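You operate a simulated robot arm through the tools that you are given. There is no shell and no other tool.

You are at the controls of a simulated two-armed robot. One attempt, no reset.

TASK
Hold the yellow drip tray on the top of the steel bench steady with one hand and put the 32 A fuse from the top of the steel bench in it with the other.

It is judged by the outcome, as a careful person would: the job done as asked, and still so three seconds after it is handed in. It fails if anything else is knocked over, pushed out of place, dropped, spilled or broken.

THE ROBOT
Two 7-joint arms with three-finger grippers on one trunk, on a base that moves. Base frame: it is fixed to the floor where the robot stands at the start and does not move with it; the origin is under the middle of the robot, x ahead of it, y to its left, z up. Units: cm, degrees, N and s.
The left shoulder is at the start at [3, 12.4, 108.3], the right one opposite. With the tool pointing down near the work surface each hand reaches from about 10 to 78 cm from the robot's upright axis, wherever it stands, measured 20 degrees to its own side. Payload 2.2 kg a hand.
The tool frame of a hand sits at the grasp point between the pads (the TCP): z along the fingers, y along the line on which they close. The tips reach 2.8 cm beyond it. The gripper opens to 10.2 cm; its body begins 7.1 cm behind the TCP.
Orientation is that of the tool frame in the base frame, as [roll, pitch, yaw] about the fixed x, y, z axes, in that order (R = Rz(yaw) Ry(pitch) Rx(roll)). With the fingers straight down and closing along the base's y, the tool's x points along the base's -x, its y along +y and its z along -z.

THE INTERFACE
- The arms move only by the tool play_rows. It takes "left_series", "right_series" or both (then of equal length, played together; a hand with none holds still); each is a list of rows, each a list of 7 numbers: the shift along the tool's x, y, z in units of 20 mm (1.0 is 20 mm), then the turn, a rotation vector about the tool's x, y, z in units of 8 degrees (1.0 is 8 degrees), then the finger opening in cm, from 0 to 10.2. In form: [[tx, ty, tz, rx, ry, rz, grip], ...]. A call has 1 to 20 rows; each row shifts and turns the commanded pose from where the row before left it, along the tool's axes as they then stand. A call with a number of a shift or a turn outside -1 to 1 is refused whole. Each row takes 0.2 s and may step no farther than 5 cm and 8.6 degrees from the row before; otherwise, or with a gripper value out of range, the whole call is refused. Where a pose cannot be reached the arm comes as near as it can. A force on the tool above 40 N (or 10 N above the force at the start of the call, whichever is more), or a blocked arm, ends the call early, and 0.2 s more pass. Each finger travels about 14.36 cm/s and halts on what it meets, pressing with about 42 N; the grip force reading is that of the motor and also rises with nothing between the fingers. The clock runs only during rows and for 0.2 s after the last one: add rows that do not move to give the fingers time. The reply holds the time, the measured pose of the TCP, the force on the tool along the base axes, the opening and the grip force, in the units named above and with some noise, with the torque about the TCP (base axes, N m) and any sound that the robot's microphone picked up.
- Cameras (640 x 400 px; columns grow to the right, rows downward): "scene" is now at [1.87, -3.32, 180.8]; the picture's right is [-0.64, -0.77, 0.00], its down [-0.61, 0.51, -0.61] and it looks along [0.47, -0.39, -0.79] (base axes); focal length 257 px, centre (320, 200). "left" rides on the left gripper at [7.2, 3.8, -8.6] in its tool frame; the picture's right is [-0.46, 0.89, 0.00], its down [-0.60, -0.32, -0.73] and it looks along [-0.65, -0.34, 0.68] (tool axes); focal length 256 px, centre (320, 200). "right" rides on the right gripper at [6.9, 4.4, -8.6] in its tool frame; the picture's right is [-0.53, 0.85, 0.00], its down [-0.58, -0.36, -0.73] and it looks along [-0.62, -0.39, 0.68] (tool axes); focal length 256 px, centre (320, 200). There is no depth. A picture from a camera that has moved, and an enlarged one, comes with that camera's place and axes in the base frame and with its lens. The place of the scene camera against the robot may be out by one fixed shift of up to 2.5 cm in any direction.
- grab_frame(camera): a new picture of that camera. No time passes.
- slide_trunk(by): moves the trunk up (or, below 0, down) by that many cm; the arms and the scene camera ride with it, the base frame stays. It gives what a move gives, with no picture.
- roll_base(legs): drives the robot by 1 to 6 legs, each [ahead, left, turn to the left] in cm, cm and degrees, along the robot's own axes; the way and the turn of a leg run together, so that a leg with both is an arc; at most 150 cm and 180 degrees a leg. The arms and the cameras ride along, it lands a little off, and it stops where it bumps. It gives what a move gives.
- aim_head(pan, tilt): turns the head with the scene camera to pan (to the left, within 143 degrees either way) and tilt (down, from -29 to 69), counted from straight ahead of the robot. It gives what a move gives.
- zoom(camera, box): a new picture of the part [left, top, right, bottom] of that camera's present view, enlarged. No time passes.
- finish_job(): hands the job in; it is judged then, once.

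Places have to be worked out from the pictures, the camera data and where the tool is seen. Open the grippers and draw the arms clear of the work before you hand the job in, unless the task says otherwise.

The tools are called as name(argument=value, ...) on one line, values as JSON. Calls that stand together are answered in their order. play_rows: Moves the arms, as the interface text tells. Its arguments: {"type":"object","properties":{"left_series":{"type":"array","items":{"type":"array","items":{"type":"number"}}},"right_series":{"type":"array","items":{"type":"array","items":{"type":"number"}}}},"required":[]} The other tools are called the same way: slide_trunk (by) moves the trunk up or down; roll_base (legs) drives the base; aim_head (pan, tilt) turns the head that bears the scene camera; grab_frame (camera) takes a picture; zoom (camera, box) takes an enlarged picture of a part of a camera's view; finish_job () hands the job in.

At the start:

```text
clock: 0.0
left_tool_pos: [55.83, -10.81, 120.52]
left_ee_rot: [179.9, 0.0, 180.0]
left_wrist_force: [0.1, -0.4, 0.3]
left_moment: [0.02, 0.01, -0.01]
left_width: 10.19
left_grasp_force: 0.2
right_tool_pos: [34.31, -35.5, 114.17]
right_ee_rot: [-180.0, 0.0, -180.0]
right_wrist_force: [-0.8, -0.2, 0.8]
right_moment: [-0.02, 0.0, 0.0]
right_width: 10.2
right_grasp_force: 0.0
trunk travel left (down, up): [-32.5, 21.5]
robot x, y, heading: [0.07, 0.35, 0.1]
head pan, tilt (commanded): [-39.8, 52.3]
```

scene: 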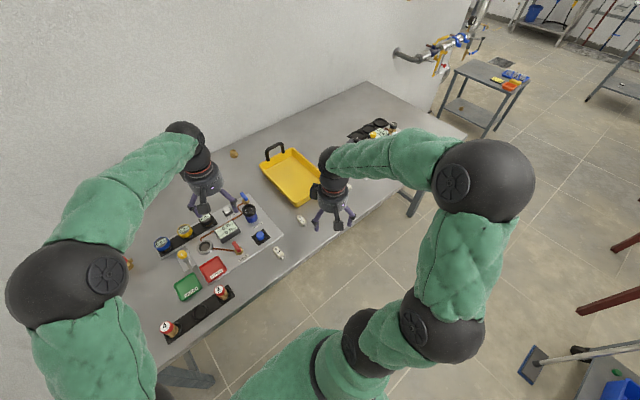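
right: 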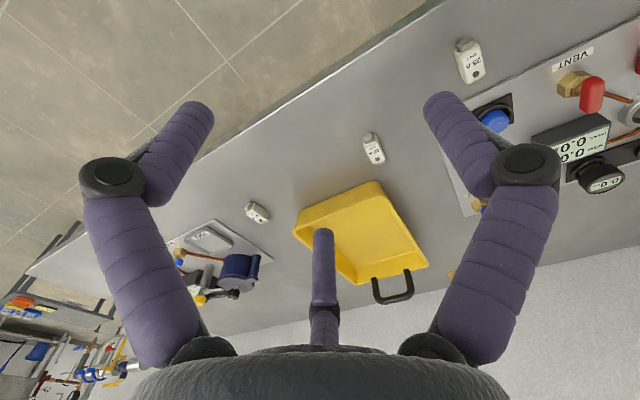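
left: 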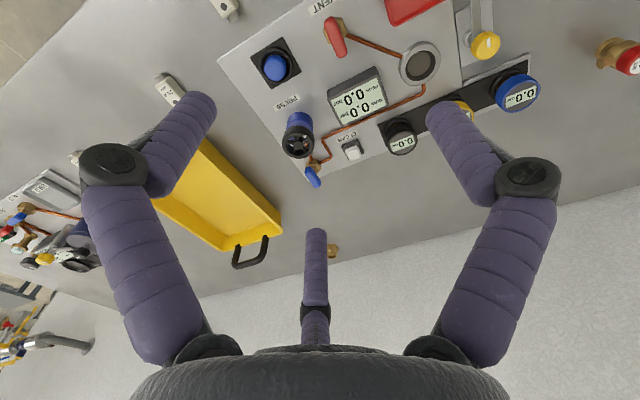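

The pictures show a yellow tray with a black handle and several white fuses on the bench (at least three). I'll zoom in to read the labels.

zoom(camera="right", box=[340, 110, 420, 180])

zoom(camera="right", box=[430, 20, 510, 100])

zoom(camera="right", box=[220, 180, 300, 240])

zoom(camera="scene", box=[220, 120, 420, 270])

zoom(camera="left", box=[0, 0, 320, 200])

```text
5.71 times, centred on (380, 145) of right
camera zoom: at [27.36, -31.13, 122.76], right [0.53, 0.85, 0.0], down [0.58, -0.36, 0.73], along [0.62, -0.39, -0.68], focal length 1463 px, centre (-23, 514)
```

zoom: 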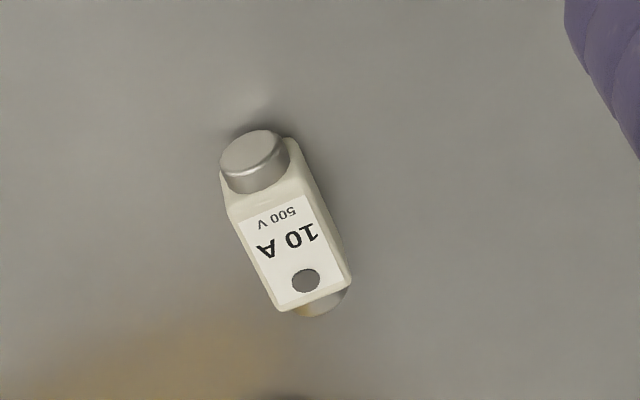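

```text
5.00 times, centred on (470, 60) of right
camera zoom: at [27.36, -31.13, 122.76], right [0.53, 0.85, 0.0], down [0.58, -0.36, 0.73], along [0.62, -0.39, -0.68], focal length 1280 px, centre (-430, 900)
```

zoom: 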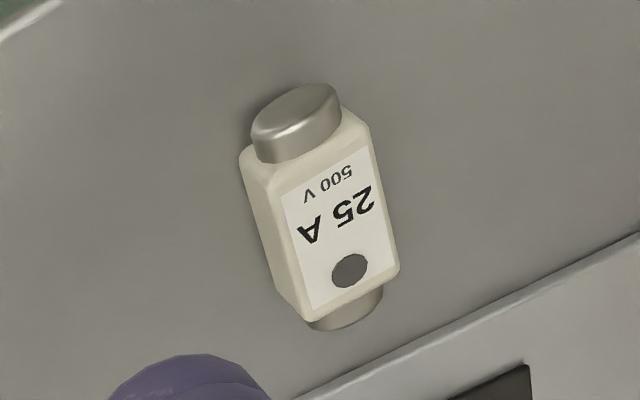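

```text
6.67 times, centred on (260, 210) of right
camera zoom: at [27.36, -31.13, 122.76], right [0.53, 0.85, 0.0], down [0.58, -0.36, 0.73], along [0.62, -0.39, -0.68], focal length 1707 px, centre (720, 133)
```

zoom: 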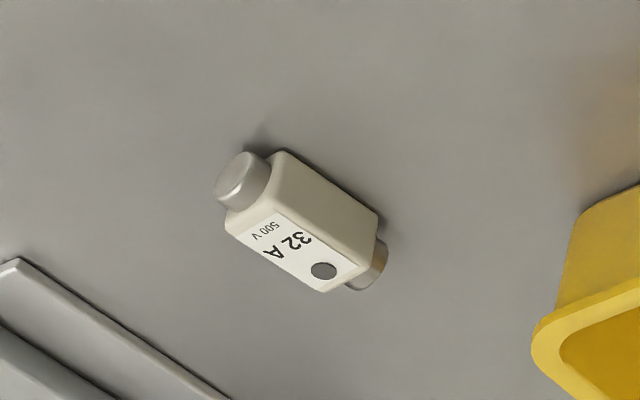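

```text
2.67 times, centred on (320, 195) of scene
camera zoom: at [1.87, -3.32, 180.8], right [-0.64, -0.77, 0.0], down [-0.61, 0.51, -0.61], along [0.47, -0.39, -0.79], focal length 686 px, centre (320, 213)
```

zoom: 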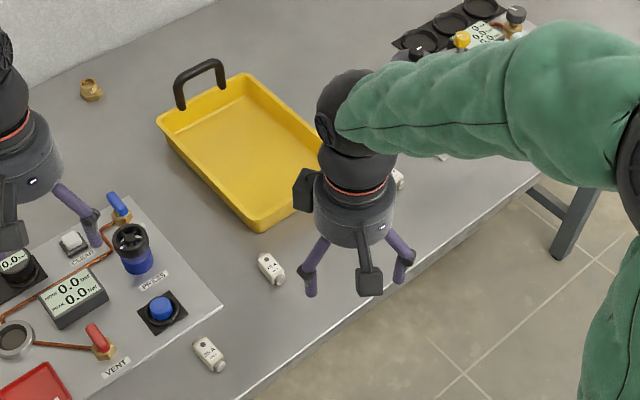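

```text
2.00 times, centred on (160, 100) of left
camera zoom: at [48.64, -7.02, 129.04], right [0.46, 0.89, 0.0], down [0.6, -0.32, 0.73], along [0.65, -0.34, -0.68], focal length 512 px, centre (640, 400)
```

zoom: 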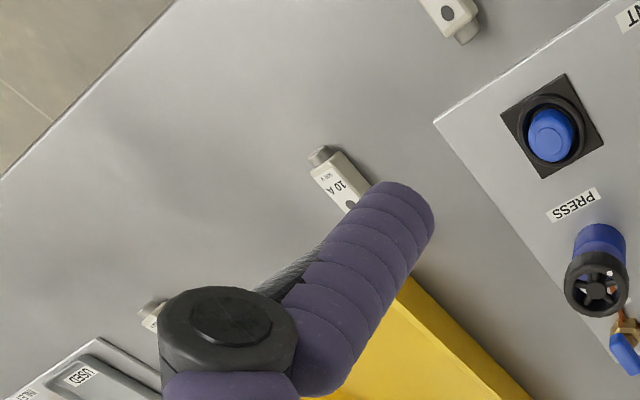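

The 32 A fuse is the one on the far side of the tray (roughly [56, -66]), and the tray spans roughly x 60–92, y -60…-38. It is out of reach from here, so I'll have a look to the right before driving that way.

aim_head(pan=-90, tilt=45)

grab_frame(camera="scene")

```text
clock: 1.2
left_tool_pos: [55.78, -10.68, 120.47]
left_ee_rot: [-179.9, 0.1, 180.0]
left_wrist_force: [0.7, -0.6, 0.2]
left_moment: [0.0, 0.02, 0.02]
left_width: 10.21
left_grasp_force: 0.0
right_tool_pos: [34.25, -35.68, 114.1]
right_ee_rot: [-179.9, 0.1, -180.0]
right_wrist_force: [-0.5, -0.1, -0.2]
right_moment: [0.01, 0.02, 0.03]
right_width: 10.22
right_grasp_force: 0.0
trunk travel left (down, up): [-32.5, 21.5]
robot x, y, heading: [0.18, -0.36, -0.3]
head pan, tilt (commanded): [-90.0, 45.0]
```

```text
taken
camera scene: at [-3.87, -6.66, 181.79], right [-1.0, 0.0, 0.0], down [0.0, 0.71, -0.71], along [0.0, -0.71, -0.71], focal length 257 px, centre (320, 200)
```

scene: 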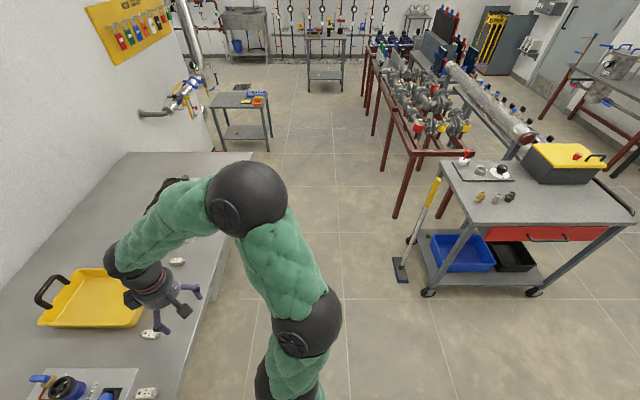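

The way to the right is clear (trolley is well behind). I'll drive 50 cm to the right so the tray is straight in front.

roll_base(legs=[[0, -50, 0]])

aim_head(pan=0, tilt=55)

grab_frame(camera="scene")

grab_frame(camera="right")

grab_frame(camera="left")

```text
clock: 4.1
left_tool_pos: [56.32, -60.03, 120.44]
left_ee_rot: [179.9, 0.0, -179.2]
left_wrist_force: [0.0, -0.8, 0.7]
left_moment: [0.02, 0.03, -0.02]
left_width: 10.21
left_grasp_force: 0.2
right_tool_pos: [35.12, -85.2, 114.28]
right_ee_rot: [179.9, -0.1, -179.2]
right_wrist_force: [0.1, -0.1, 0.1]
right_moment: [0.02, -0.02, 0.01]
right_width: 10.19
right_grasp_force: 0.0
trunk travel left (down, up): [-32.5, 21.5]
robot x, y, heading: [0.3, -49.98, 1.0]
head pan, tilt (commanded): [-90.0, 45.0]
```

```text
clock: 5.8
left_tool_pos: [56.38, -60.07, 120.52]
left_ee_rot: [-180.0, 0.1, -179.2]
left_wrist_force: [-0.5, -0.3, 0.3]
left_moment: [-0.02, -0.03, -0.02]
left_width: 10.2
left_grasp_force: 0.1
right_tool_pos: [35.15, -85.03, 114.09]
right_ee_rot: [180.0, 0.0, -179.2]
right_wrist_force: [0.7, 0.0, -0.5]
right_moment: [0.0, -0.01, -0.01]
right_width: 10.21
right_grasp_force: 0.1
trunk travel left (down, up): [-32.5, 21.5]
robot x, y, heading: [-0.07, -49.72, 0.9]
head pan, tilt (commanded): [0.0, 55.0]
```

```text
taken
camera scene: at [3.67, -48.52, 180.45], right [0.01, -1.0, 0.0], down [-0.82, -0.01, -0.57], along [0.57, 0.01, -0.82], focal length 257 px, centre (320, 200)
```

scene: 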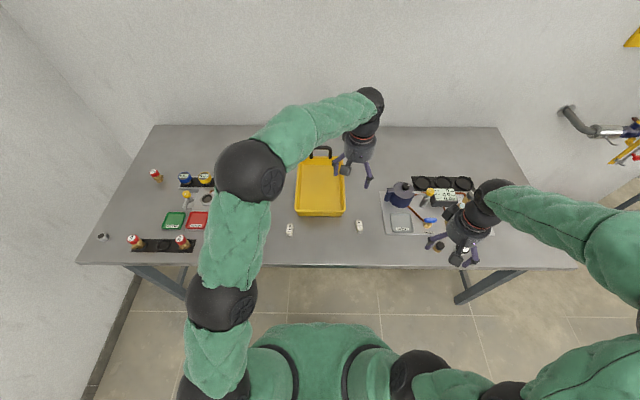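

```text
taken
camera right: at [28.13, -80.8, 122.76], right [0.52, 0.85, 0.0], down [0.58, -0.36, 0.73], along [0.62, -0.38, -0.68], focal length 256 px, centre (320, 200)
```

right: 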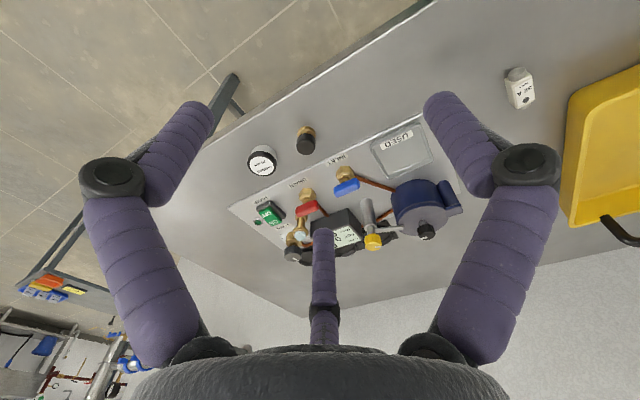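

```text
taken
camera left: at [49.08, -56.4, 129.05], right [0.45, 0.89, 0.0], down [0.61, -0.31, 0.73], along [0.65, -0.33, -0.68], focal length 256 px, centre (320, 200)
```

left: 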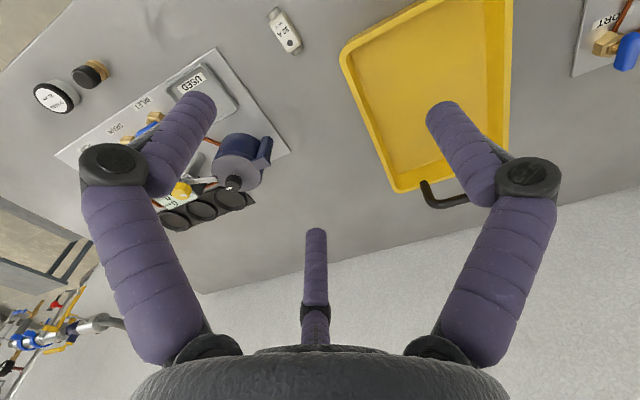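

The tray and the 32 A fuse are now straight ahead. I'll enlarge the fuse in all three views to triangulate it.

zoom(camera="left", box=[245, 0, 325, 60])

zoom(camera="right", box=[480, 50, 560, 120])

zoom(camera="scene", box=[270, 140, 400, 240])

```text
6.67 times, centred on (285, 30) of left
camera zoom: at [49.08, -56.4, 129.05], right [0.45, 0.89, 0.0], down [0.61, -0.31, 0.73], along [0.65, -0.33, -0.68], focal length 1707 px, centre (553, 1333)
```

zoom: 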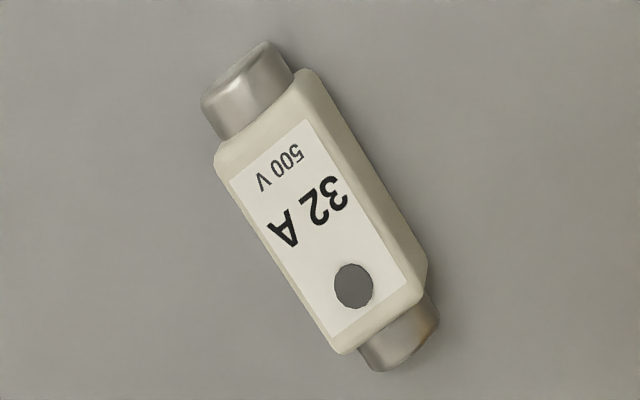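

```text
5.71 times, centred on (520, 85) of right
camera zoom: at [28.13, -80.8, 122.76], right [0.52, 0.85, 0.0], down [0.58, -0.36, 0.73], along [0.62, -0.38, -0.68], focal length 1463 px, centre (-823, 857)
```

zoom: 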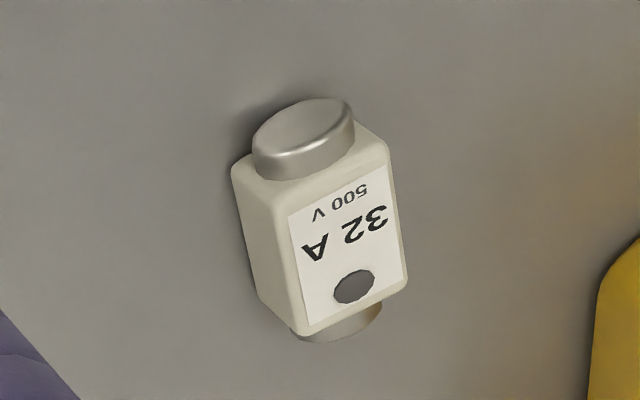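

```text
4.00 times, centred on (335, 190) of scene
camera zoom: at [3.67, -48.52, 180.45], right [0.01, -1.0, 0.0], down [-0.82, -0.01, -0.57], along [0.57, 0.01, -0.82], focal length 1030 px, centre (260, 240)
```

zoom: 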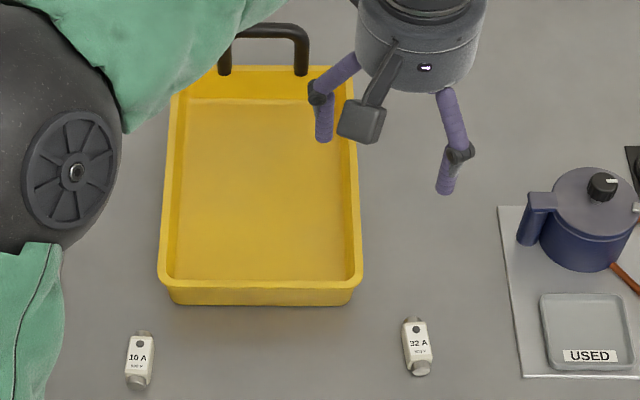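

Triangulating the label dot gives the fuse at about [55.8, -65.1], top at z≈88.9, long axis about 3–4° off x. Before moving, I'll close the right gripper in the air to about fuse width to learn how the three fingers move.

play_rows(right_series=[[0, 0, 0, 0, 0, 0, 2], [0, 0, 0, 0, 0, 0, 2], [0, 0, 0, 0, 0, 0, 2], [0, 0, 0, 0, 0, 0, 2]])

grab_frame(camera="right")

zoom(camera="scene", box=[410, 160, 540, 280])

```text
clock: 6.8
left_tool_pos: [56.19, -60.07, 120.56]
left_ee_rot: [-180.0, 0.0, -179.2]
left_wrist_force: [-0.5, -0.5, 0.2]
left_moment: [-0.02, -0.03, -0.03]
left_width: 10.18
left_grasp_force: 0.0
right_tool_pos: [35.07, -85.18, 114.28]
right_ee_rot: [-180.0, 0.0, -179.3]
right_wrist_force: [0.7, -0.5, -0.4]
right_moment: [-0.02, -0.03, -0.01]
right_width: 1.99
right_grasp_force: 0.1
trunk travel left (down, up): [-32.5, 21.5]
robot x, y, heading: [0.17, -49.83, 0.8]
head pan, tilt (commanded): [0.0, 55.0]
```

```text
taken
camera right: at [28.13, -80.8, 122.76], right [0.52, 0.85, 0.0], down [0.58, -0.36, 0.73], along [0.62, -0.38, -0.68], focal length 256 px, centre (320, 200)
```

right: 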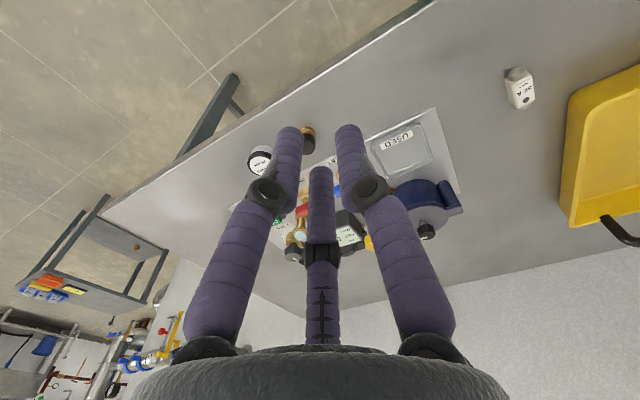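

```text
3.33 times, centred on (475, 220) of scene
camera zoom: at [3.67, -48.52, 180.45], right [0.01, -1.0, 0.0], down [-0.82, -0.01, -0.57], along [0.57, 0.01, -0.82], focal length 858 px, centre (-197, 133)
```

zoom: 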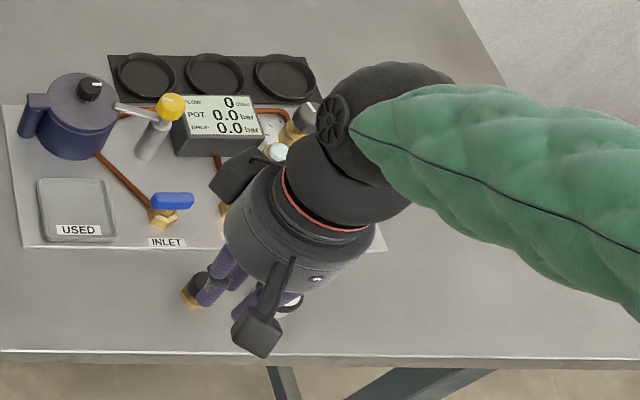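

The fingers close like a three-jaw chuck and their tips drop about 1.5 cm while closing. Now I'll bring the left hand over the tray's left wall (about [68, -38.5]) at a safe height, and afterwards the right hand towards the fuse.

play_rows(left_series=[[-0.47, 0.89, 0.4, 0, 0, 0, 10.2], [-0.47, 0.89, 0.4, 0, 0, 0, 10.2], [-0.47, 0.89, 0.4, 0, 0, 0, 10.2], [-0.47, 0.89, 0.4, 0, 0, 0, 10.2], [-0.47, 0.89, 0.4, 0, 0, 0, 10.2], [-0.47, 0.89, 0.4, 0, 0, 0, 10.2], [-0.47, 0.89, 0.4, 0, 0, 0, 10.2], [-0.47, 0.89, 0.4, 0, 0, 0, 10.2], [-0.47, 0.89, 0.4, 0, 0, 0, 10.2], [-0.47, 0.89, 0.4, 0, 0, 0, 10.2], [-0.47, 0.89, 0.4, 0, 0, 0, 10.2], [-0.47, 0.89, 0.4, 0, 0, 0, 10.2], [0, 0, 0, 0, 0, 0, 10.2]])

grab_frame(camera="left")

grab_frame(camera="scene")

```text
clock: 9.6
left_tool_pos: [67.3, -38.46, 110.9]
left_ee_rot: [-180.0, 0.1, -179.1]
left_wrist_force: [-0.6, 0.2, -0.7]
left_moment: [0.01, 0.01, -0.02]
left_width: 10.23
left_grasp_force: 0.0
right_tool_pos: [35.13, -85.05, 114.31]
right_ee_rot: [-180.0, 0.0, -179.2]
right_wrist_force: [0.2, 0.5, -0.2]
right_moment: [0.02, -0.02, -0.03]
right_width: 2.0
right_grasp_force: 0.0
trunk travel left (down, up): [-32.5, 21.5]
robot x, y, heading: [0.57, -50.1, 0.6]
head pan, tilt (commanded): [0.0, 55.0]
```

```text
taken
camera left: at [60.03, -34.92, 119.53], right [0.45, 0.89, 0.0], down [0.61, -0.31, 0.73], along [0.65, -0.33, -0.68], focal length 256 px, centre (320, 200)
```

left: 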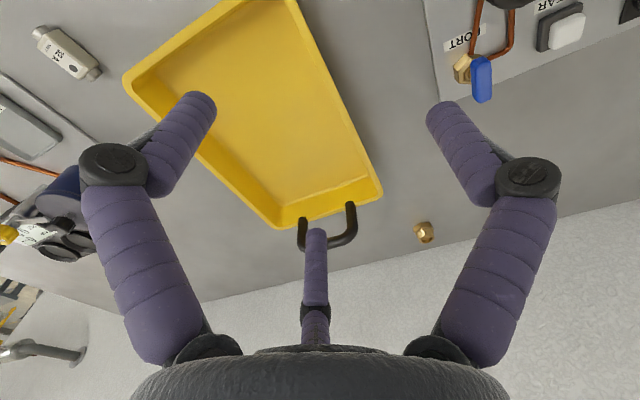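

```text
taken
camera scene: at [3.62, -48.56, 180.45], right [0.01, -1.0, 0.0], down [-0.82, -0.01, -0.57], along [0.57, 0.01, -0.82], focal length 257 px, centre (320, 200)
```

scene: 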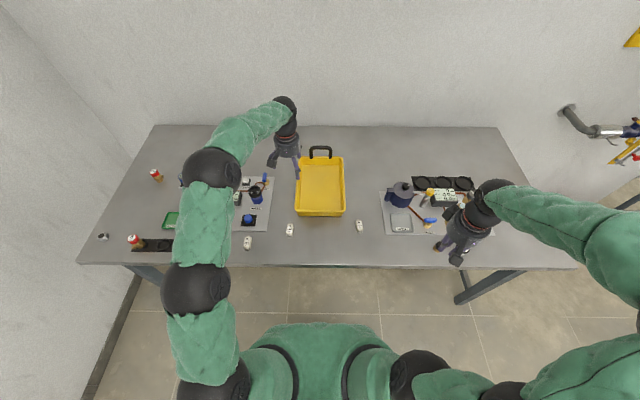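

The left wall rim of the tray lies at y≈-39.0, rim height about z≈92. I'll enlarge the tray and fuse from this vantage to refine.

zoom(camera="left", box=[240, 0, 440, 250])

zoom(camera="left", box=[20, 10, 160, 110])

zoom(camera="scene", box=[260, 130, 390, 240])

```text
1.60 times, centred on (340, 125) of left
camera zoom: at [60.03, -34.92, 119.53], right [0.45, 0.89, 0.0], down [0.61, -0.31, 0.73], along [0.65, -0.33, -0.68], focal length 410 px, centre (288, 320)
```

zoom: 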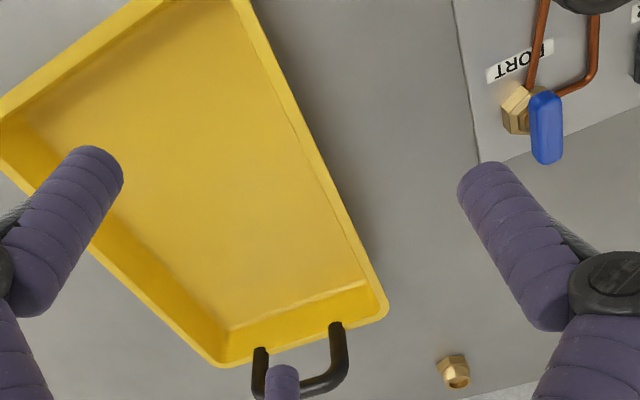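

```text
4.00 times, centred on (90, 60) of left
camera zoom: at [60.03, -34.92, 119.53], right [0.45, 0.89, 0.0], down [0.61, -0.31, 0.73], along [0.65, -0.33, -0.68], focal length 1024 px, centre (1240, 760)
```

zoom: 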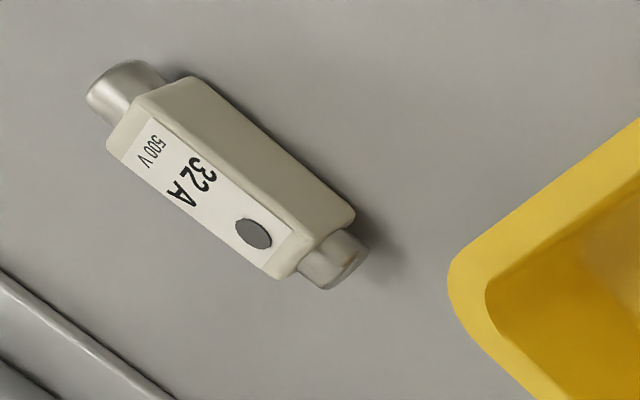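

```text
3.64 times, centred on (325, 185) of scene
camera zoom: at [3.62, -48.56, 180.45], right [0.01, -1.0, 0.0], down [-0.82, -0.01, -0.57], along [0.57, 0.01, -0.82], focal length 936 px, centre (302, 254)
```

zoom: 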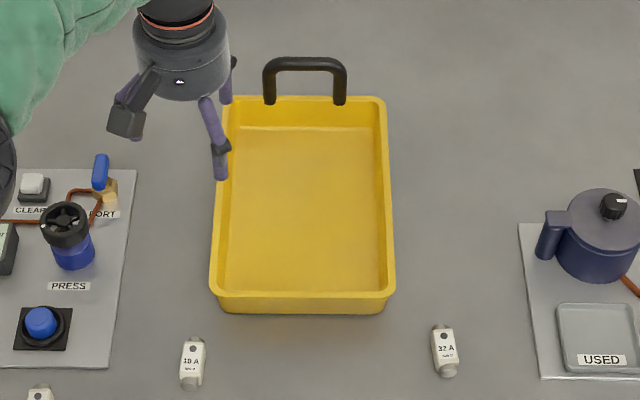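

Fuse dot re-triangulated at [57.1, -65.0, 88.7]; bench surface ≈ 86.3; tray left rim y≈-39. I'll move the left hand to [72, -40.1, 100] with the fingers half closed to straddle the left wall, then look again.

play_rows(left_series=[[-0.39, -0.14, 0.9, 0, 0, 0, 6.5], [-0.39, -0.14, 0.9, 0, 0, 0, 6.5], [-0.39, -0.14, 0.9, 0, 0, 0, 6.5], [-0.39, -0.14, 0.9, 0, 0, 0, 6.5], [-0.39, -0.14, 0.9, 0, 0, 0, 6.5], [-0.39, -0.14, 0.9, 0, 0, 0, 6.5], [0, 0, 0, 0, 0, 0, 6.5]])

grab_frame(camera="left")

zoom(camera="scene", box=[260, 110, 390, 220])

grab_frame(camera="right")

```text
clock: 11.2
left_tool_pos: [71.95, -40.06, 100.26]
left_ee_rot: [-179.9, 0.1, -179.2]
left_wrist_force: [-0.9, -0.6, 1.0]
left_moment: [0.02, -0.03, 0.04]
left_width: 6.49
left_grasp_force: 0.0
right_tool_pos: [35.16, -85.07, 114.3]
right_ee_rot: [180.0, 0.0, -179.3]
right_wrist_force: [-0.3, -0.1, -0.1]
right_moment: [-0.01, 0.0, 0.0]
right_width: 2.01
right_grasp_force: 0.0
trunk travel left (down, up): [-32.5, 21.5]
robot x, y, heading: [0.57, -49.98, 0.5]
head pan, tilt (commanded): [0.0, 55.0]
```

```text
taken
camera left: at [64.63, -36.51, 108.76], right [0.45, 0.89, 0.0], down [0.61, -0.31, 0.73], along [0.65, -0.33, -0.68], focal length 256 px, centre (320, 200)
```

left: 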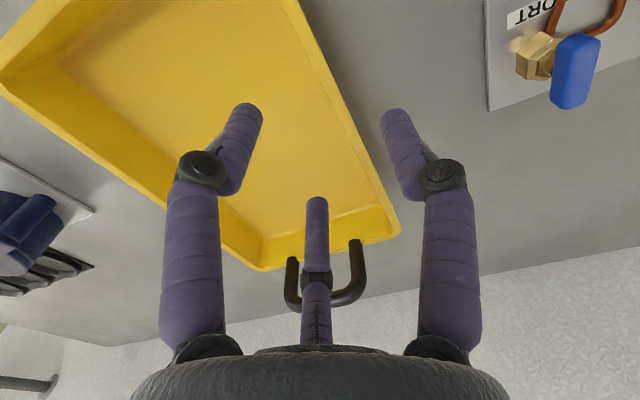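

```text
3.64 times, centred on (325, 165) of scene
camera zoom: at [3.61, -48.5, 180.45], right [0.01, -1.0, 0.0], down [-0.82, -0.01, -0.57], along [0.57, 0.01, -0.82], focal length 936 px, centre (302, 327)
```

zoom: 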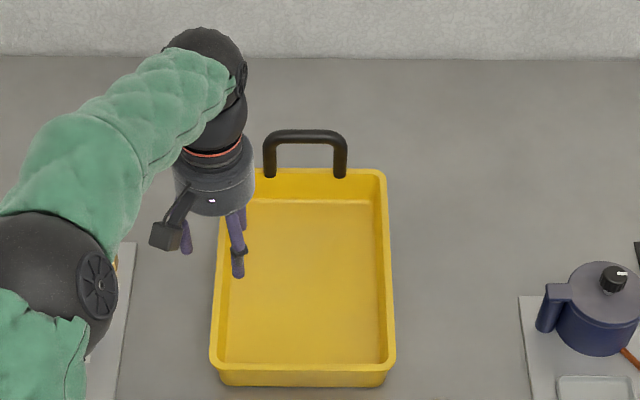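

```text
taken
camera right: at [28.09, -80.79, 122.78], right [0.52, 0.85, 0.0], down [0.58, -0.36, 0.73], along [0.62, -0.38, -0.68], focal length 256 px, centre (320, 200)
```

right: 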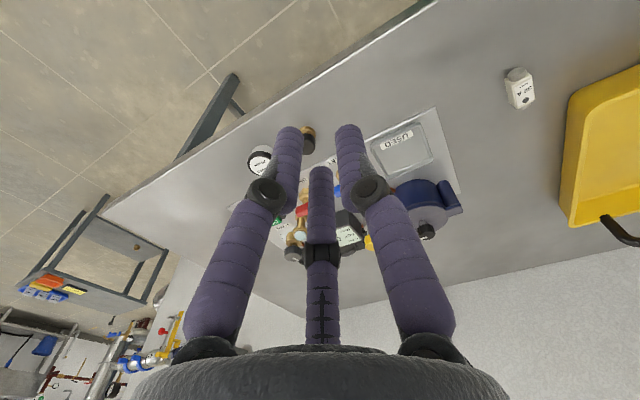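

Fingers are about to straddle the wall. I'll zoom to measure the rim's inner and outer edges more precisely.

zoom(camera="left", box=[280, 30, 420, 130])

zoom(camera="right", box=[480, 50, 640, 250])

```text
4.00 times, centred on (350, 80) of left
camera zoom: at [64.63, -36.51, 108.76], right [0.45, 0.89, 0.0], down [0.61, -0.31, 0.73], along [0.65, -0.33, -0.68], focal length 1024 px, centre (200, 680)
```

zoom: 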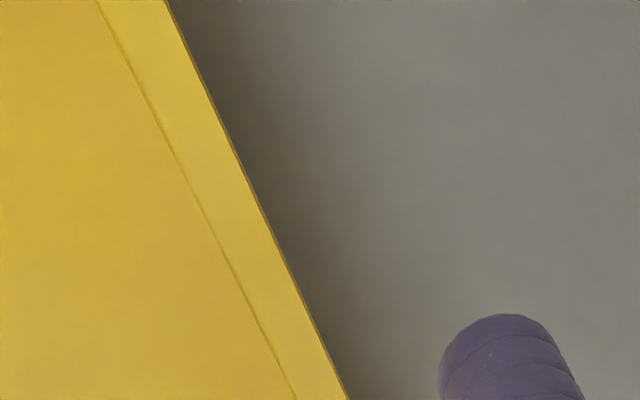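

```text
2.00 times, centred on (560, 150) of right
camera zoom: at [28.09, -80.79, 122.78], right [0.52, 0.85, 0.0], down [0.58, -0.36, 0.73], along [0.62, -0.38, -0.68], focal length 512 px, centre (-160, 300)
```

zoom: 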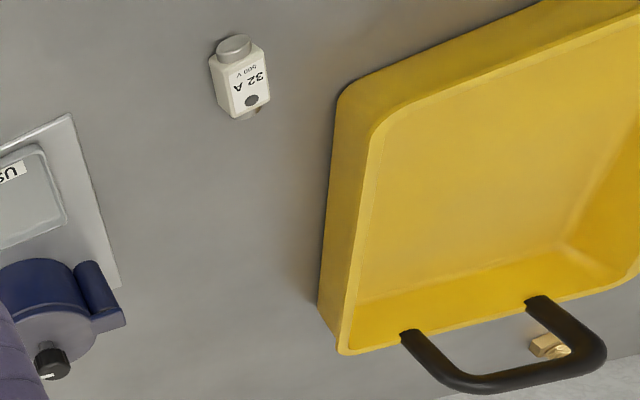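

Rim spans y≈-38.8 to -39.65. I'll lower the left hand so the fingers straddle the wall (TCP z≈91.3), without closing yet, watching the force.

play_rows(left_series=[[0, 0.02, 0.9, 0, 0, 0, 6.5], [0, 0.02, 0.9, 0, 0, 0, 6.5], [0, 0.02, 0.9, 0, 0, 0, 6.5], [0, 0.02, 0.9, 0, 0, 0, 6.5], [0, 0.02, 0.88, 0, 0, 0, 6.5], [0, 0, 0, 0, 0, 0, 6.5]])

grab_frame(camera="left")

zoom(camera="scene", box=[260, 130, 390, 240])

```text
clock: 12.6
left_tool_pos: [72.06, -40.02, 91.13]
left_ee_rot: [180.0, 0.0, -179.2]
left_wrist_force: [-0.1, 0.2, 0.1]
left_moment: [0.02, 0.03, -0.03]
left_width: 6.51
left_grasp_force: 0.1
right_tool_pos: [35.09, -85.12, 114.22]
right_ee_rot: [-180.0, 0.1, -179.2]
right_wrist_force: [0.2, 0.3, -0.2]
right_moment: [-0.01, -0.01, 0.01]
right_width: 1.99
right_grasp_force: 0.1
trunk travel left (down, up): [-32.5, 21.5]
robot x, y, heading: [0.56, -49.97, 0.7]
head pan, tilt (commanded): [0.0, 55.0]
```

```text
taken
camera left: at [64.76, -36.48, 99.65], right [0.45, 0.89, 0.0], down [0.61, -0.31, 0.73], along [0.65, -0.33, -0.68], focal length 256 px, centre (320, 200)
```

left: 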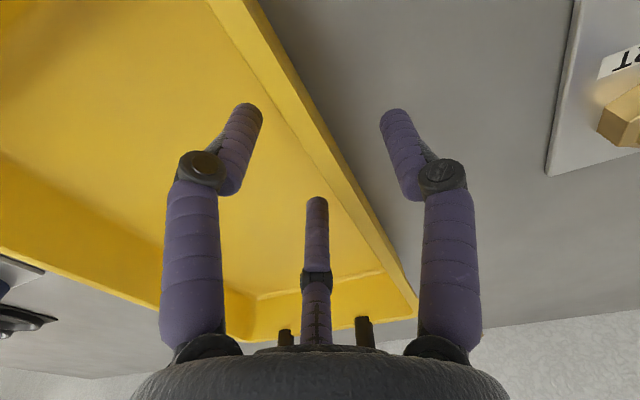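

```text
3.64 times, centred on (325, 185) of scene
camera zoom: at [3.65, -48.51, 180.45], right [0.01, -1.0, 0.0], down [-0.82, -0.01, -0.57], along [0.57, 0.01, -0.82], focal length 936 px, centre (302, 254)
```

zoom: 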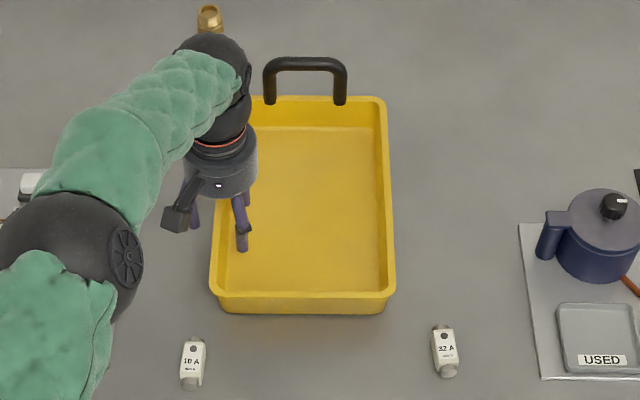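

The fingers straddle the wall without contact. I'll close the left hand gradually on the wall.

play_rows(left_series=[[0, 0.08, 0, 0, 0, 0, 5], [0, 0, 0, 0, 0, 0, 4], [0, 0, 0, 0, 0, 0, 3.2], [0, 0, 0, 0, 0, 0, 2.7], [0, 0, 0, 0, 0, 0, 2.4], [0, 0, 0, 0, 0, 0, 2.2]])

grab_frame(camera="left")

```text
clock: 14.0
left_tool_pos: [71.99, -39.86, 91.05]
left_ee_rot: [180.0, 0.0, -179.3]
left_wrist_force: [-0.8, 0.0, -0.3]
left_moment: [0.02, -0.01, 0.02]
left_width: 2.19
left_grasp_force: 0.1
right_tool_pos: [35.07, -85.08, 114.23]
right_ee_rot: [-179.9, 0.0, -179.2]
right_wrist_force: [0.1, -0.5, 0.7]
right_moment: [0.0, 0.03, 0.02]
right_width: 2.01
right_grasp_force: 0.0
trunk travel left (down, up): [-32.5, 21.5]
robot x, y, heading: [0.31, -50.33, 0.8]
head pan, tilt (commanded): [0.0, 55.0]
```

```text
taken
camera left: at [64.75, -36.26, 99.67], right [0.45, 0.89, 0.0], down [0.61, -0.31, 0.73], along [0.65, -0.33, -0.68], focal length 256 px, centre (320, 200)
```

left: 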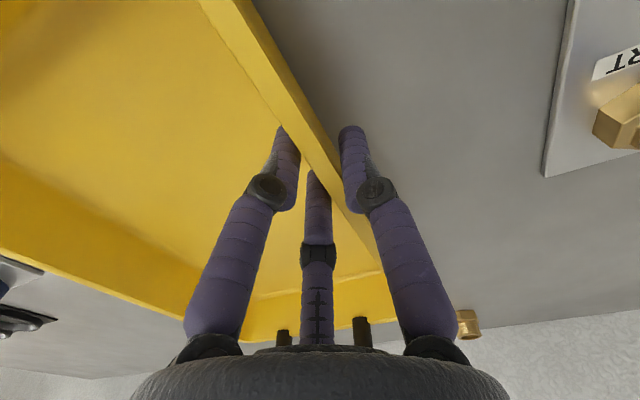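

No contact yet at 2.2 cm; the wall is well centred between thumb and fingers. I'll continue closing in small steps.

play_rows(left_series=[[0, 0, 0, 0, 0, 0, 2.0], [0, 0, 0, 0, 0, 0, 1.8], [0, 0, 0, 0, 0, 0, 1.6], [0, 0, 0, 0, 0, 0, 1.4]])

grab_frame(camera="left")

```text
clock: 15.0
left_tool_pos: [71.97, -39.87, 91.02]
left_ee_rot: [-180.0, 0.0, -179.2]
left_wrist_force: [1.3, -0.8, 0.0]
left_moment: [-0.02, -0.01, -0.02]
left_width: 1.42
left_grasp_force: 0.1
right_tool_pos: [35.05, -85.17, 114.2]
right_ee_rot: [179.9, 0.0, -179.2]
right_wrist_force: [-0.1, -0.2, 0.7]
right_moment: [0.01, -0.02, 0.0]
right_width: 1.99
right_grasp_force: 0.1
trunk travel left (down, up): [-32.5, 21.5]
robot x, y, heading: [0.36, -49.96, 0.7]
head pan, tilt (commanded): [0.0, 55.0]
```

```text
taken
camera left: at [64.75, -36.27, 99.67], right [0.45, 0.89, 0.0], down [0.61, -0.31, 0.73], along [0.65, -0.33, -0.68], focal length 256 px, centre (320, 200)
```

left: 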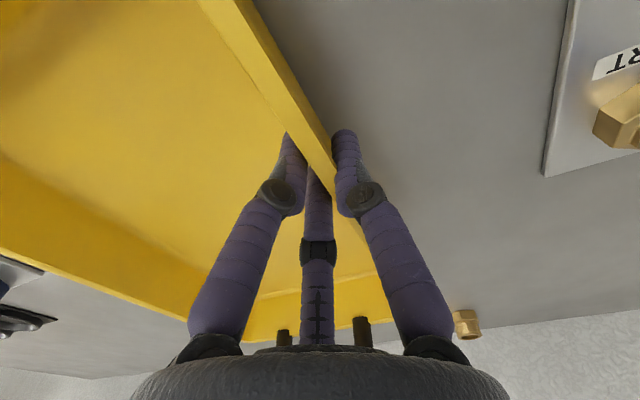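

Nearly touching on both sides. Continue closing until the fingers press on the wall.

play_rows(left_series=[[0, 0, 0, 0, 0, 0, 1.25], [0, 0, 0, 0, 0, 0, 1.1], [0, 0, 0, 0, 0, 0, 0.95], [0, 0, 0, 0, 0, 0, 0.8]])

grab_frame(camera="left")

```text
clock: 16.0
left_tool_pos: [72.01, -39.89, 91.2]
left_ee_rot: [-179.9, 0.1, -179.1]
left_wrist_force: [-0.4, -1.1, 5.7]
left_moment: [-1.39, 0.08, -0.23]
left_width: 1.08
left_grasp_force: 38.2
right_tool_pos: [35.04, -85.14, 114.3]
right_ee_rot: [180.0, 0.0, -179.3]
right_wrist_force: [0.5, -0.1, 0.2]
right_moment: [-0.01, -0.02, 0.0]
right_width: 2.0
right_grasp_force: 0.1
trunk travel left (down, up): [-32.5, 21.5]
robot x, y, heading: [0.35, -50.02, 0.7]
head pan, tilt (commanded): [0.0, 55.0]
```

```text
taken
camera left: at [64.74, -36.26, 99.76], right [0.45, 0.89, 0.0], down [0.61, -0.31, 0.73], along [0.65, -0.33, -0.68], focal length 256 px, centre (320, 200)
```

left: 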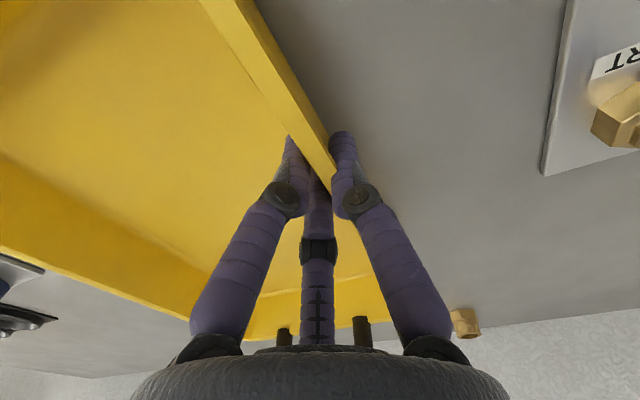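

The left hand now grips the tray wall firmly (38 N, width 1.08) and the tray has not shifted. Now the right hand goes above the fuse at about [55.8, -65.1, 102], turned ~4° to line up with the fuse.

play_rows(right_series=[[-0.86, 0.83, 0.2, 0, 0, 0, 6], [-0.86, 0.83, 0.3, 0, 0, 0, 6], [-0.86, 0.83, 0.5, 0, 0, 0, 6], [-0.86, 0.83, 0.5, 0, 0, 0, 6], [-0.86, 0.83, 0.5, 0, 0, 0, 6], [-0.86, 0.83, 0.5, 0, 0, 0, 6], [-0.86, 0.83, 0.6, 0, 0, 0, 6], [-0.86, 0.83, 0.6, 0, 0, 0, 6], [-0.86, 0.83, 0.6, 0, 0, 0, 6], [-0.86, 0.83, 0.6, 0, 0, 0, 6], [-0.86, 0.83, 0.6, 0, 0, 0, 6], [-0.86, 0.83, 0.6, 0, 0, 0, 6], [0, 0, 0, 0, 0, -0.46, 6], [0, 0, 0, 0, 0, 0, 6]])

grab_frame(camera="right")

grab_frame(camera="scene")

```text
clock: 19.0
left_tool_pos: [71.9, -39.82, 91.18]
left_ee_rot: [-180.0, 0.0, -179.3]
left_wrist_force: [0.0, 0.5, 6.7]
left_moment: [-1.53, -0.18, -0.18]
left_width: 1.08
left_grasp_force: 38.3
right_tool_pos: [55.4, -64.8, 101.89]
right_ee_rot: [180.0, 0.0, -175.5]
right_wrist_force: [0.4, 1.0, 0.0]
right_moment: [0.03, 0.01, 0.0]
right_width: 6.01
right_grasp_force: 0.0
trunk travel left (down, up): [-32.5, 21.5]
robot x, y, heading: [0.25, -50.08, 0.9]
head pan, tilt (commanded): [0.0, 55.0]
```

```text
taken
camera right: at [48.18, -60.86, 110.43], right [0.47, 0.88, 0.0], down [0.6, -0.32, 0.73], along [0.65, -0.34, -0.68], focal length 256 px, centre (320, 200)
```

right: 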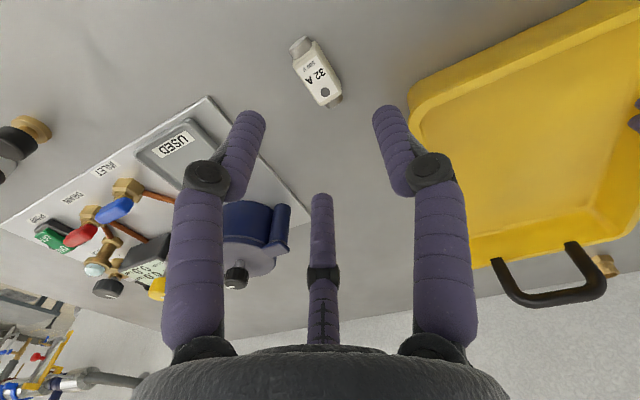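

```text
taken
camera scene: at [3.6, -48.47, 180.45], right [0.01, -1.0, 0.0], down [-0.82, -0.01, -0.57], along [0.57, 0.01, -0.82], focal length 257 px, centre (320, 200)
```

scene: 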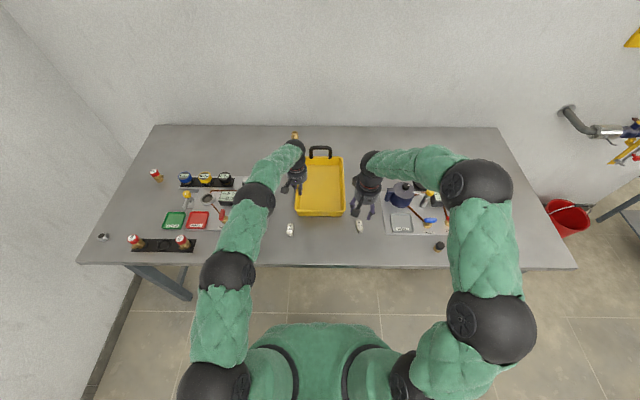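

The right hand is above the fuse. I'll zoom in to refine the fuse pose from this close view.

zoom(camera="right", box=[270, 20, 370, 120])

```text
4.00 times, centred on (320, 70) of right
camera zoom: at [48.18, -60.86, 110.43], right [0.47, 0.88, 0.0], down [0.6, -0.32, 0.73], along [0.65, -0.34, -0.68], focal length 1024 px, centre (320, 720)
```

zoom: 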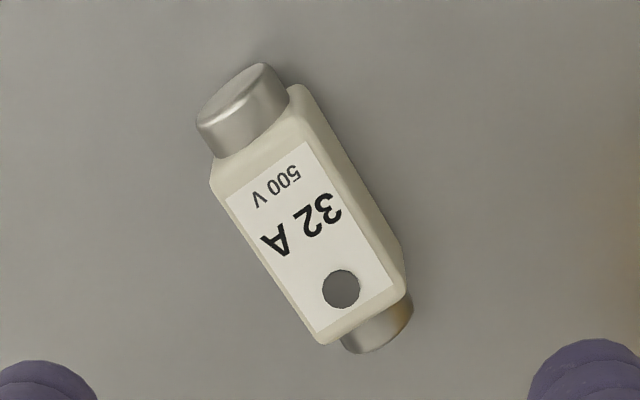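

Label centre gives fuse centre ≈ [55.85, -65.05], axis ≈ 5°. Because the two-finger side meets the fuse at its corners, I offset the TCP 0.6 cm toward -y for simultaneous contact, and descend part way.

play_rows(right_series=[[-0.216, -0.443, 0, 0, 0, -0.08, 6], [0, 0, 0.9, 0, 0, 0, 6], [0, 0, 0.9, 0, 0, 0, 6], [0, 0, 0.9, 0, 0, 0, 6], [0, 0, 0.9, 0, 0, 0, 6], [0, 0, 0.8, 0, 0, 0, 6], [0, 0, 0, 0, 0, 0, 6]])

grab_frame(camera="right")

zoom(camera="scene", box=[300, 150, 430, 250])

```text
clock: 20.6
left_tool_pos: [71.88, -39.85, 91.12]
left_ee_rot: [180.0, 0.1, -179.3]
left_wrist_force: [-1.5, -0.7, 7.1]
left_moment: [-1.6, 0.11, -0.22]
left_width: 1.07
left_grasp_force: 37.9
right_tool_pos: [56.01, -65.73, 93.19]
right_ee_rot: [180.0, 0.0, -174.9]
right_wrist_force: [0.5, -0.7, -0.4]
right_moment: [-0.03, -0.04, 0.01]
right_width: 6.01
right_grasp_force: 0.0
trunk travel left (down, up): [-32.5, 21.5]
robot x, y, heading: [0.11, -49.72, 0.9]
head pan, tilt (commanded): [0.0, 55.0]
```

```text
taken
camera right: at [48.75, -61.97, 101.7], right [0.46, 0.89, 0.0], down [0.61, -0.31, 0.73], along [0.65, -0.33, -0.68], focal length 256 px, centre (320, 200)
```

right: 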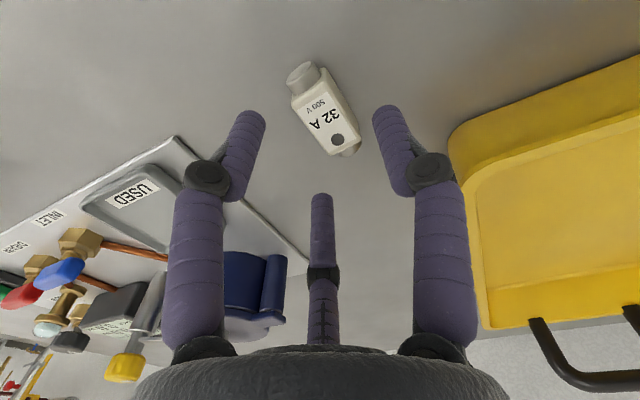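

```text
4.00 times, centred on (365, 200) of scene
camera zoom: at [3.6, -48.5, 180.45], right [0.01, -1.0, 0.0], down [-0.82, -0.01, -0.57], along [0.57, 0.01, -0.82], focal length 1030 px, centre (140, 200)
```

zoom: 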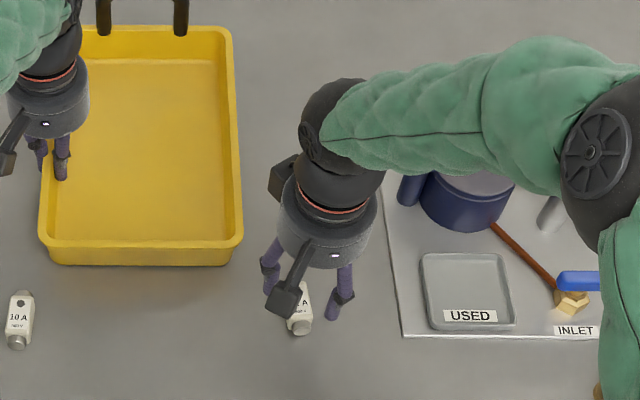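

Everything clear around the fuse. Descend the last 3.4 cm to TCP z≈89.8.

play_rows(right_series=[[0, 0, 0.7, 0, 0, 0, 6], [0, 0, 0.6, 0, 0, 0, 6], [0, 0, 0.4, 0, 0, 0, 6], [0, 0, 0, 0, 0, 0, 6]])

grab_frame(camera="right")

```text
clock: 21.6
left_tool_pos: [71.97, -39.82, 91.16]
left_ee_rot: [-179.9, 0.0, -179.2]
left_wrist_force: [-0.5, 0.2, 5.2]
left_moment: [-1.54, 0.11, -0.17]
left_width: 1.1
left_grasp_force: 37.7
right_tool_pos: [55.99, -65.88, 89.85]
right_ee_rot: [-180.0, 0.0, -174.9]
right_wrist_force: [0.1, 0.1, -0.3]
right_moment: [0.0, -0.01, -0.01]
right_width: 5.98
right_grasp_force: 0.1
trunk travel left (down, up): [-32.5, 21.5]
robot x, y, heading: [0.55, -49.59, 0.9]
head pan, tilt (commanded): [0.0, 55.0]
```

```text
taken
camera right: at [48.73, -61.96, 98.37], right [0.46, 0.89, 0.0], down [0.61, -0.31, 0.73], along [0.65, -0.33, -0.68], focal length 256 px, centre (320, 200)
```

right: 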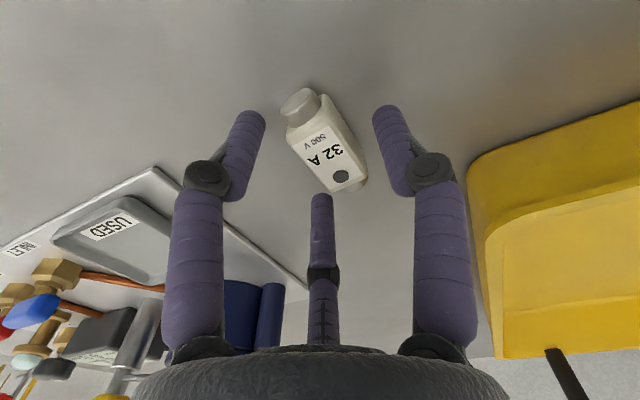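

The fuse sits between the three fingers with no contact force. Now close gradually.

play_rows(right_series=[[0, 0, 0, 0, 0, 0, 5.2], [0, 0, 0, 0, 0, 0, 4.6], [0, 0, 0, 0, 0, 0, 4.2], [0, 0, 0, 0, 0, 0, 3.8]])

grab_frame(camera="right")

```text
clock: 22.6
left_tool_pos: [71.98, -39.9, 91.12]
left_ee_rot: [-180.0, 0.1, -179.2]
left_wrist_force: [-0.6, -0.1, 6.2]
left_moment: [-1.56, 0.05, -0.18]
left_width: 1.07
left_grasp_force: 37.9
right_tool_pos: [56.02, -65.84, 89.81]
right_ee_rot: [-180.0, 0.0, -175.0]
right_wrist_force: [-0.6, 0.3, -0.1]
right_moment: [0.02, -0.01, -0.01]
right_width: 3.81
right_grasp_force: 0.0
trunk travel left (down, up): [-32.5, 21.5]
robot x, y, heading: [0.52, -49.81, 0.8]
head pan, tilt (commanded): [0.0, 55.0]
```

```text
taken
camera right: at [48.73, -61.97, 98.39], right [0.46, 0.89, 0.0], down [0.61, -0.31, 0.73], along [0.65, -0.33, -0.68], focal length 256 px, centre (320, 200)
```

right: 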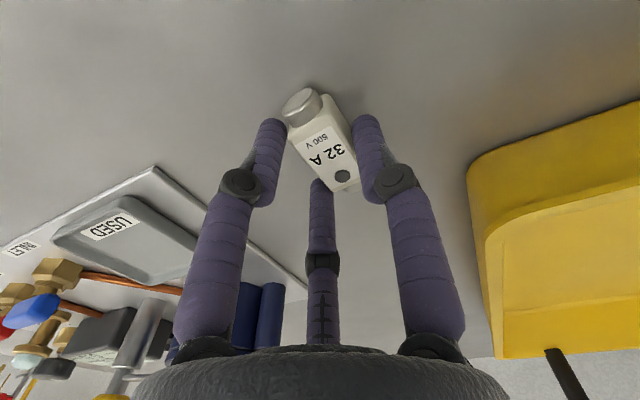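

Thumb and fingers are right beside the fuse. Continue closing until it grips.

play_rows(right_series=[[0, 0, 0, 0, 0, 0, 3.5], [0, 0, 0, 0, 0, 0, 3.2], [0, 0, 0, 0, 0, 0, 2.9], [0, 0, 0, 0, 0, 0, 2.6]])

grab_frame(camera="right")

```text
clock: 23.6
left_tool_pos: [72.03, -39.85, 91.09]
left_ee_rot: [-180.0, 0.0, -179.1]
left_wrist_force: [-1.1, -1.3, 6.3]
left_moment: [-1.54, -0.02, -0.12]
left_width: 1.09
left_grasp_force: 38.3
right_tool_pos: [55.96, -65.75, 89.84]
right_ee_rot: [-179.9, -0.1, -174.9]
right_wrist_force: [-0.2, -0.4, 1.5]
right_moment: [0.0, -0.02, -0.02]
right_width: 3.46
right_grasp_force: 41.9
trunk travel left (down, up): [-32.5, 21.5]
robot x, y, heading: [0.56, -50.27, 0.8]
head pan, tilt (commanded): [0.0, 55.0]
```

```text
taken
camera right: at [48.73, -61.97, 98.39], right [0.46, 0.89, 0.0], down [0.61, -0.31, 0.73], along [0.65, -0.33, -0.68], focal length 256 px, centre (320, 200)
```

right: 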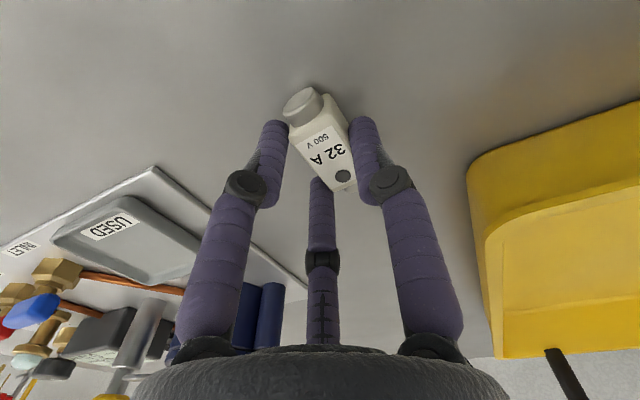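

Gripped (42 N, width 3.46, as predicted). Lift slowly 3 cm and check the fuse comes along.

play_rows(right_series=[[0, 0, -0.3, 0, 0, 0, 2.4], [0, 0, -0.6, 0, 0, 0, 2.4], [0, 0, -0.6, 0, 0, 0, 2.4], [0, 0, 0, 0, 0, 0, 2.4]])

grab_frame(camera="right")

```text
clock: 24.6
left_tool_pos: [71.9, -39.87, 91.17]
left_ee_rot: [179.9, 0.0, -179.2]
left_wrist_force: [-1.9, -0.4, 6.6]
left_moment: [-1.55, -0.1, -0.15]
left_width: 1.1
left_grasp_force: 37.8
right_tool_pos: [55.78, -65.78, 92.75]
right_ee_rot: [-180.0, -0.1, -174.9]
right_wrist_force: [-0.7, -0.4, -0.3]
right_moment: [0.0, 0.04, 0.01]
right_width: 3.49
right_grasp_force: 41.9
trunk travel left (down, up): [-32.5, 21.5]
robot x, y, heading: [0.27, -49.84, 0.6]
head pan, tilt (commanded): [0.0, 55.0]
```

```text
taken
camera right: at [48.56, -61.94, 101.28], right [0.46, 0.89, 0.0], down [0.61, -0.31, 0.73], along [0.65, -0.33, -0.68], focal length 256 px, centre (320, 200)
```

right: 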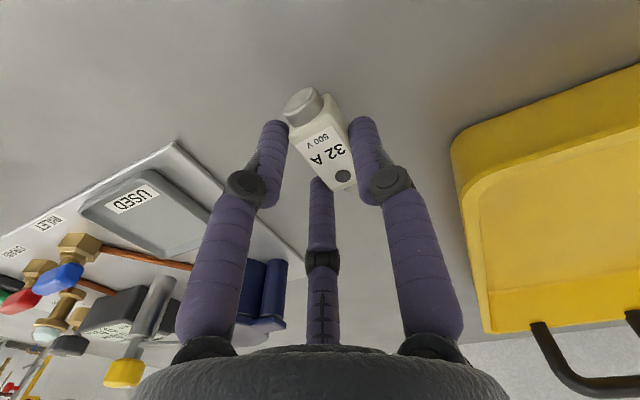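

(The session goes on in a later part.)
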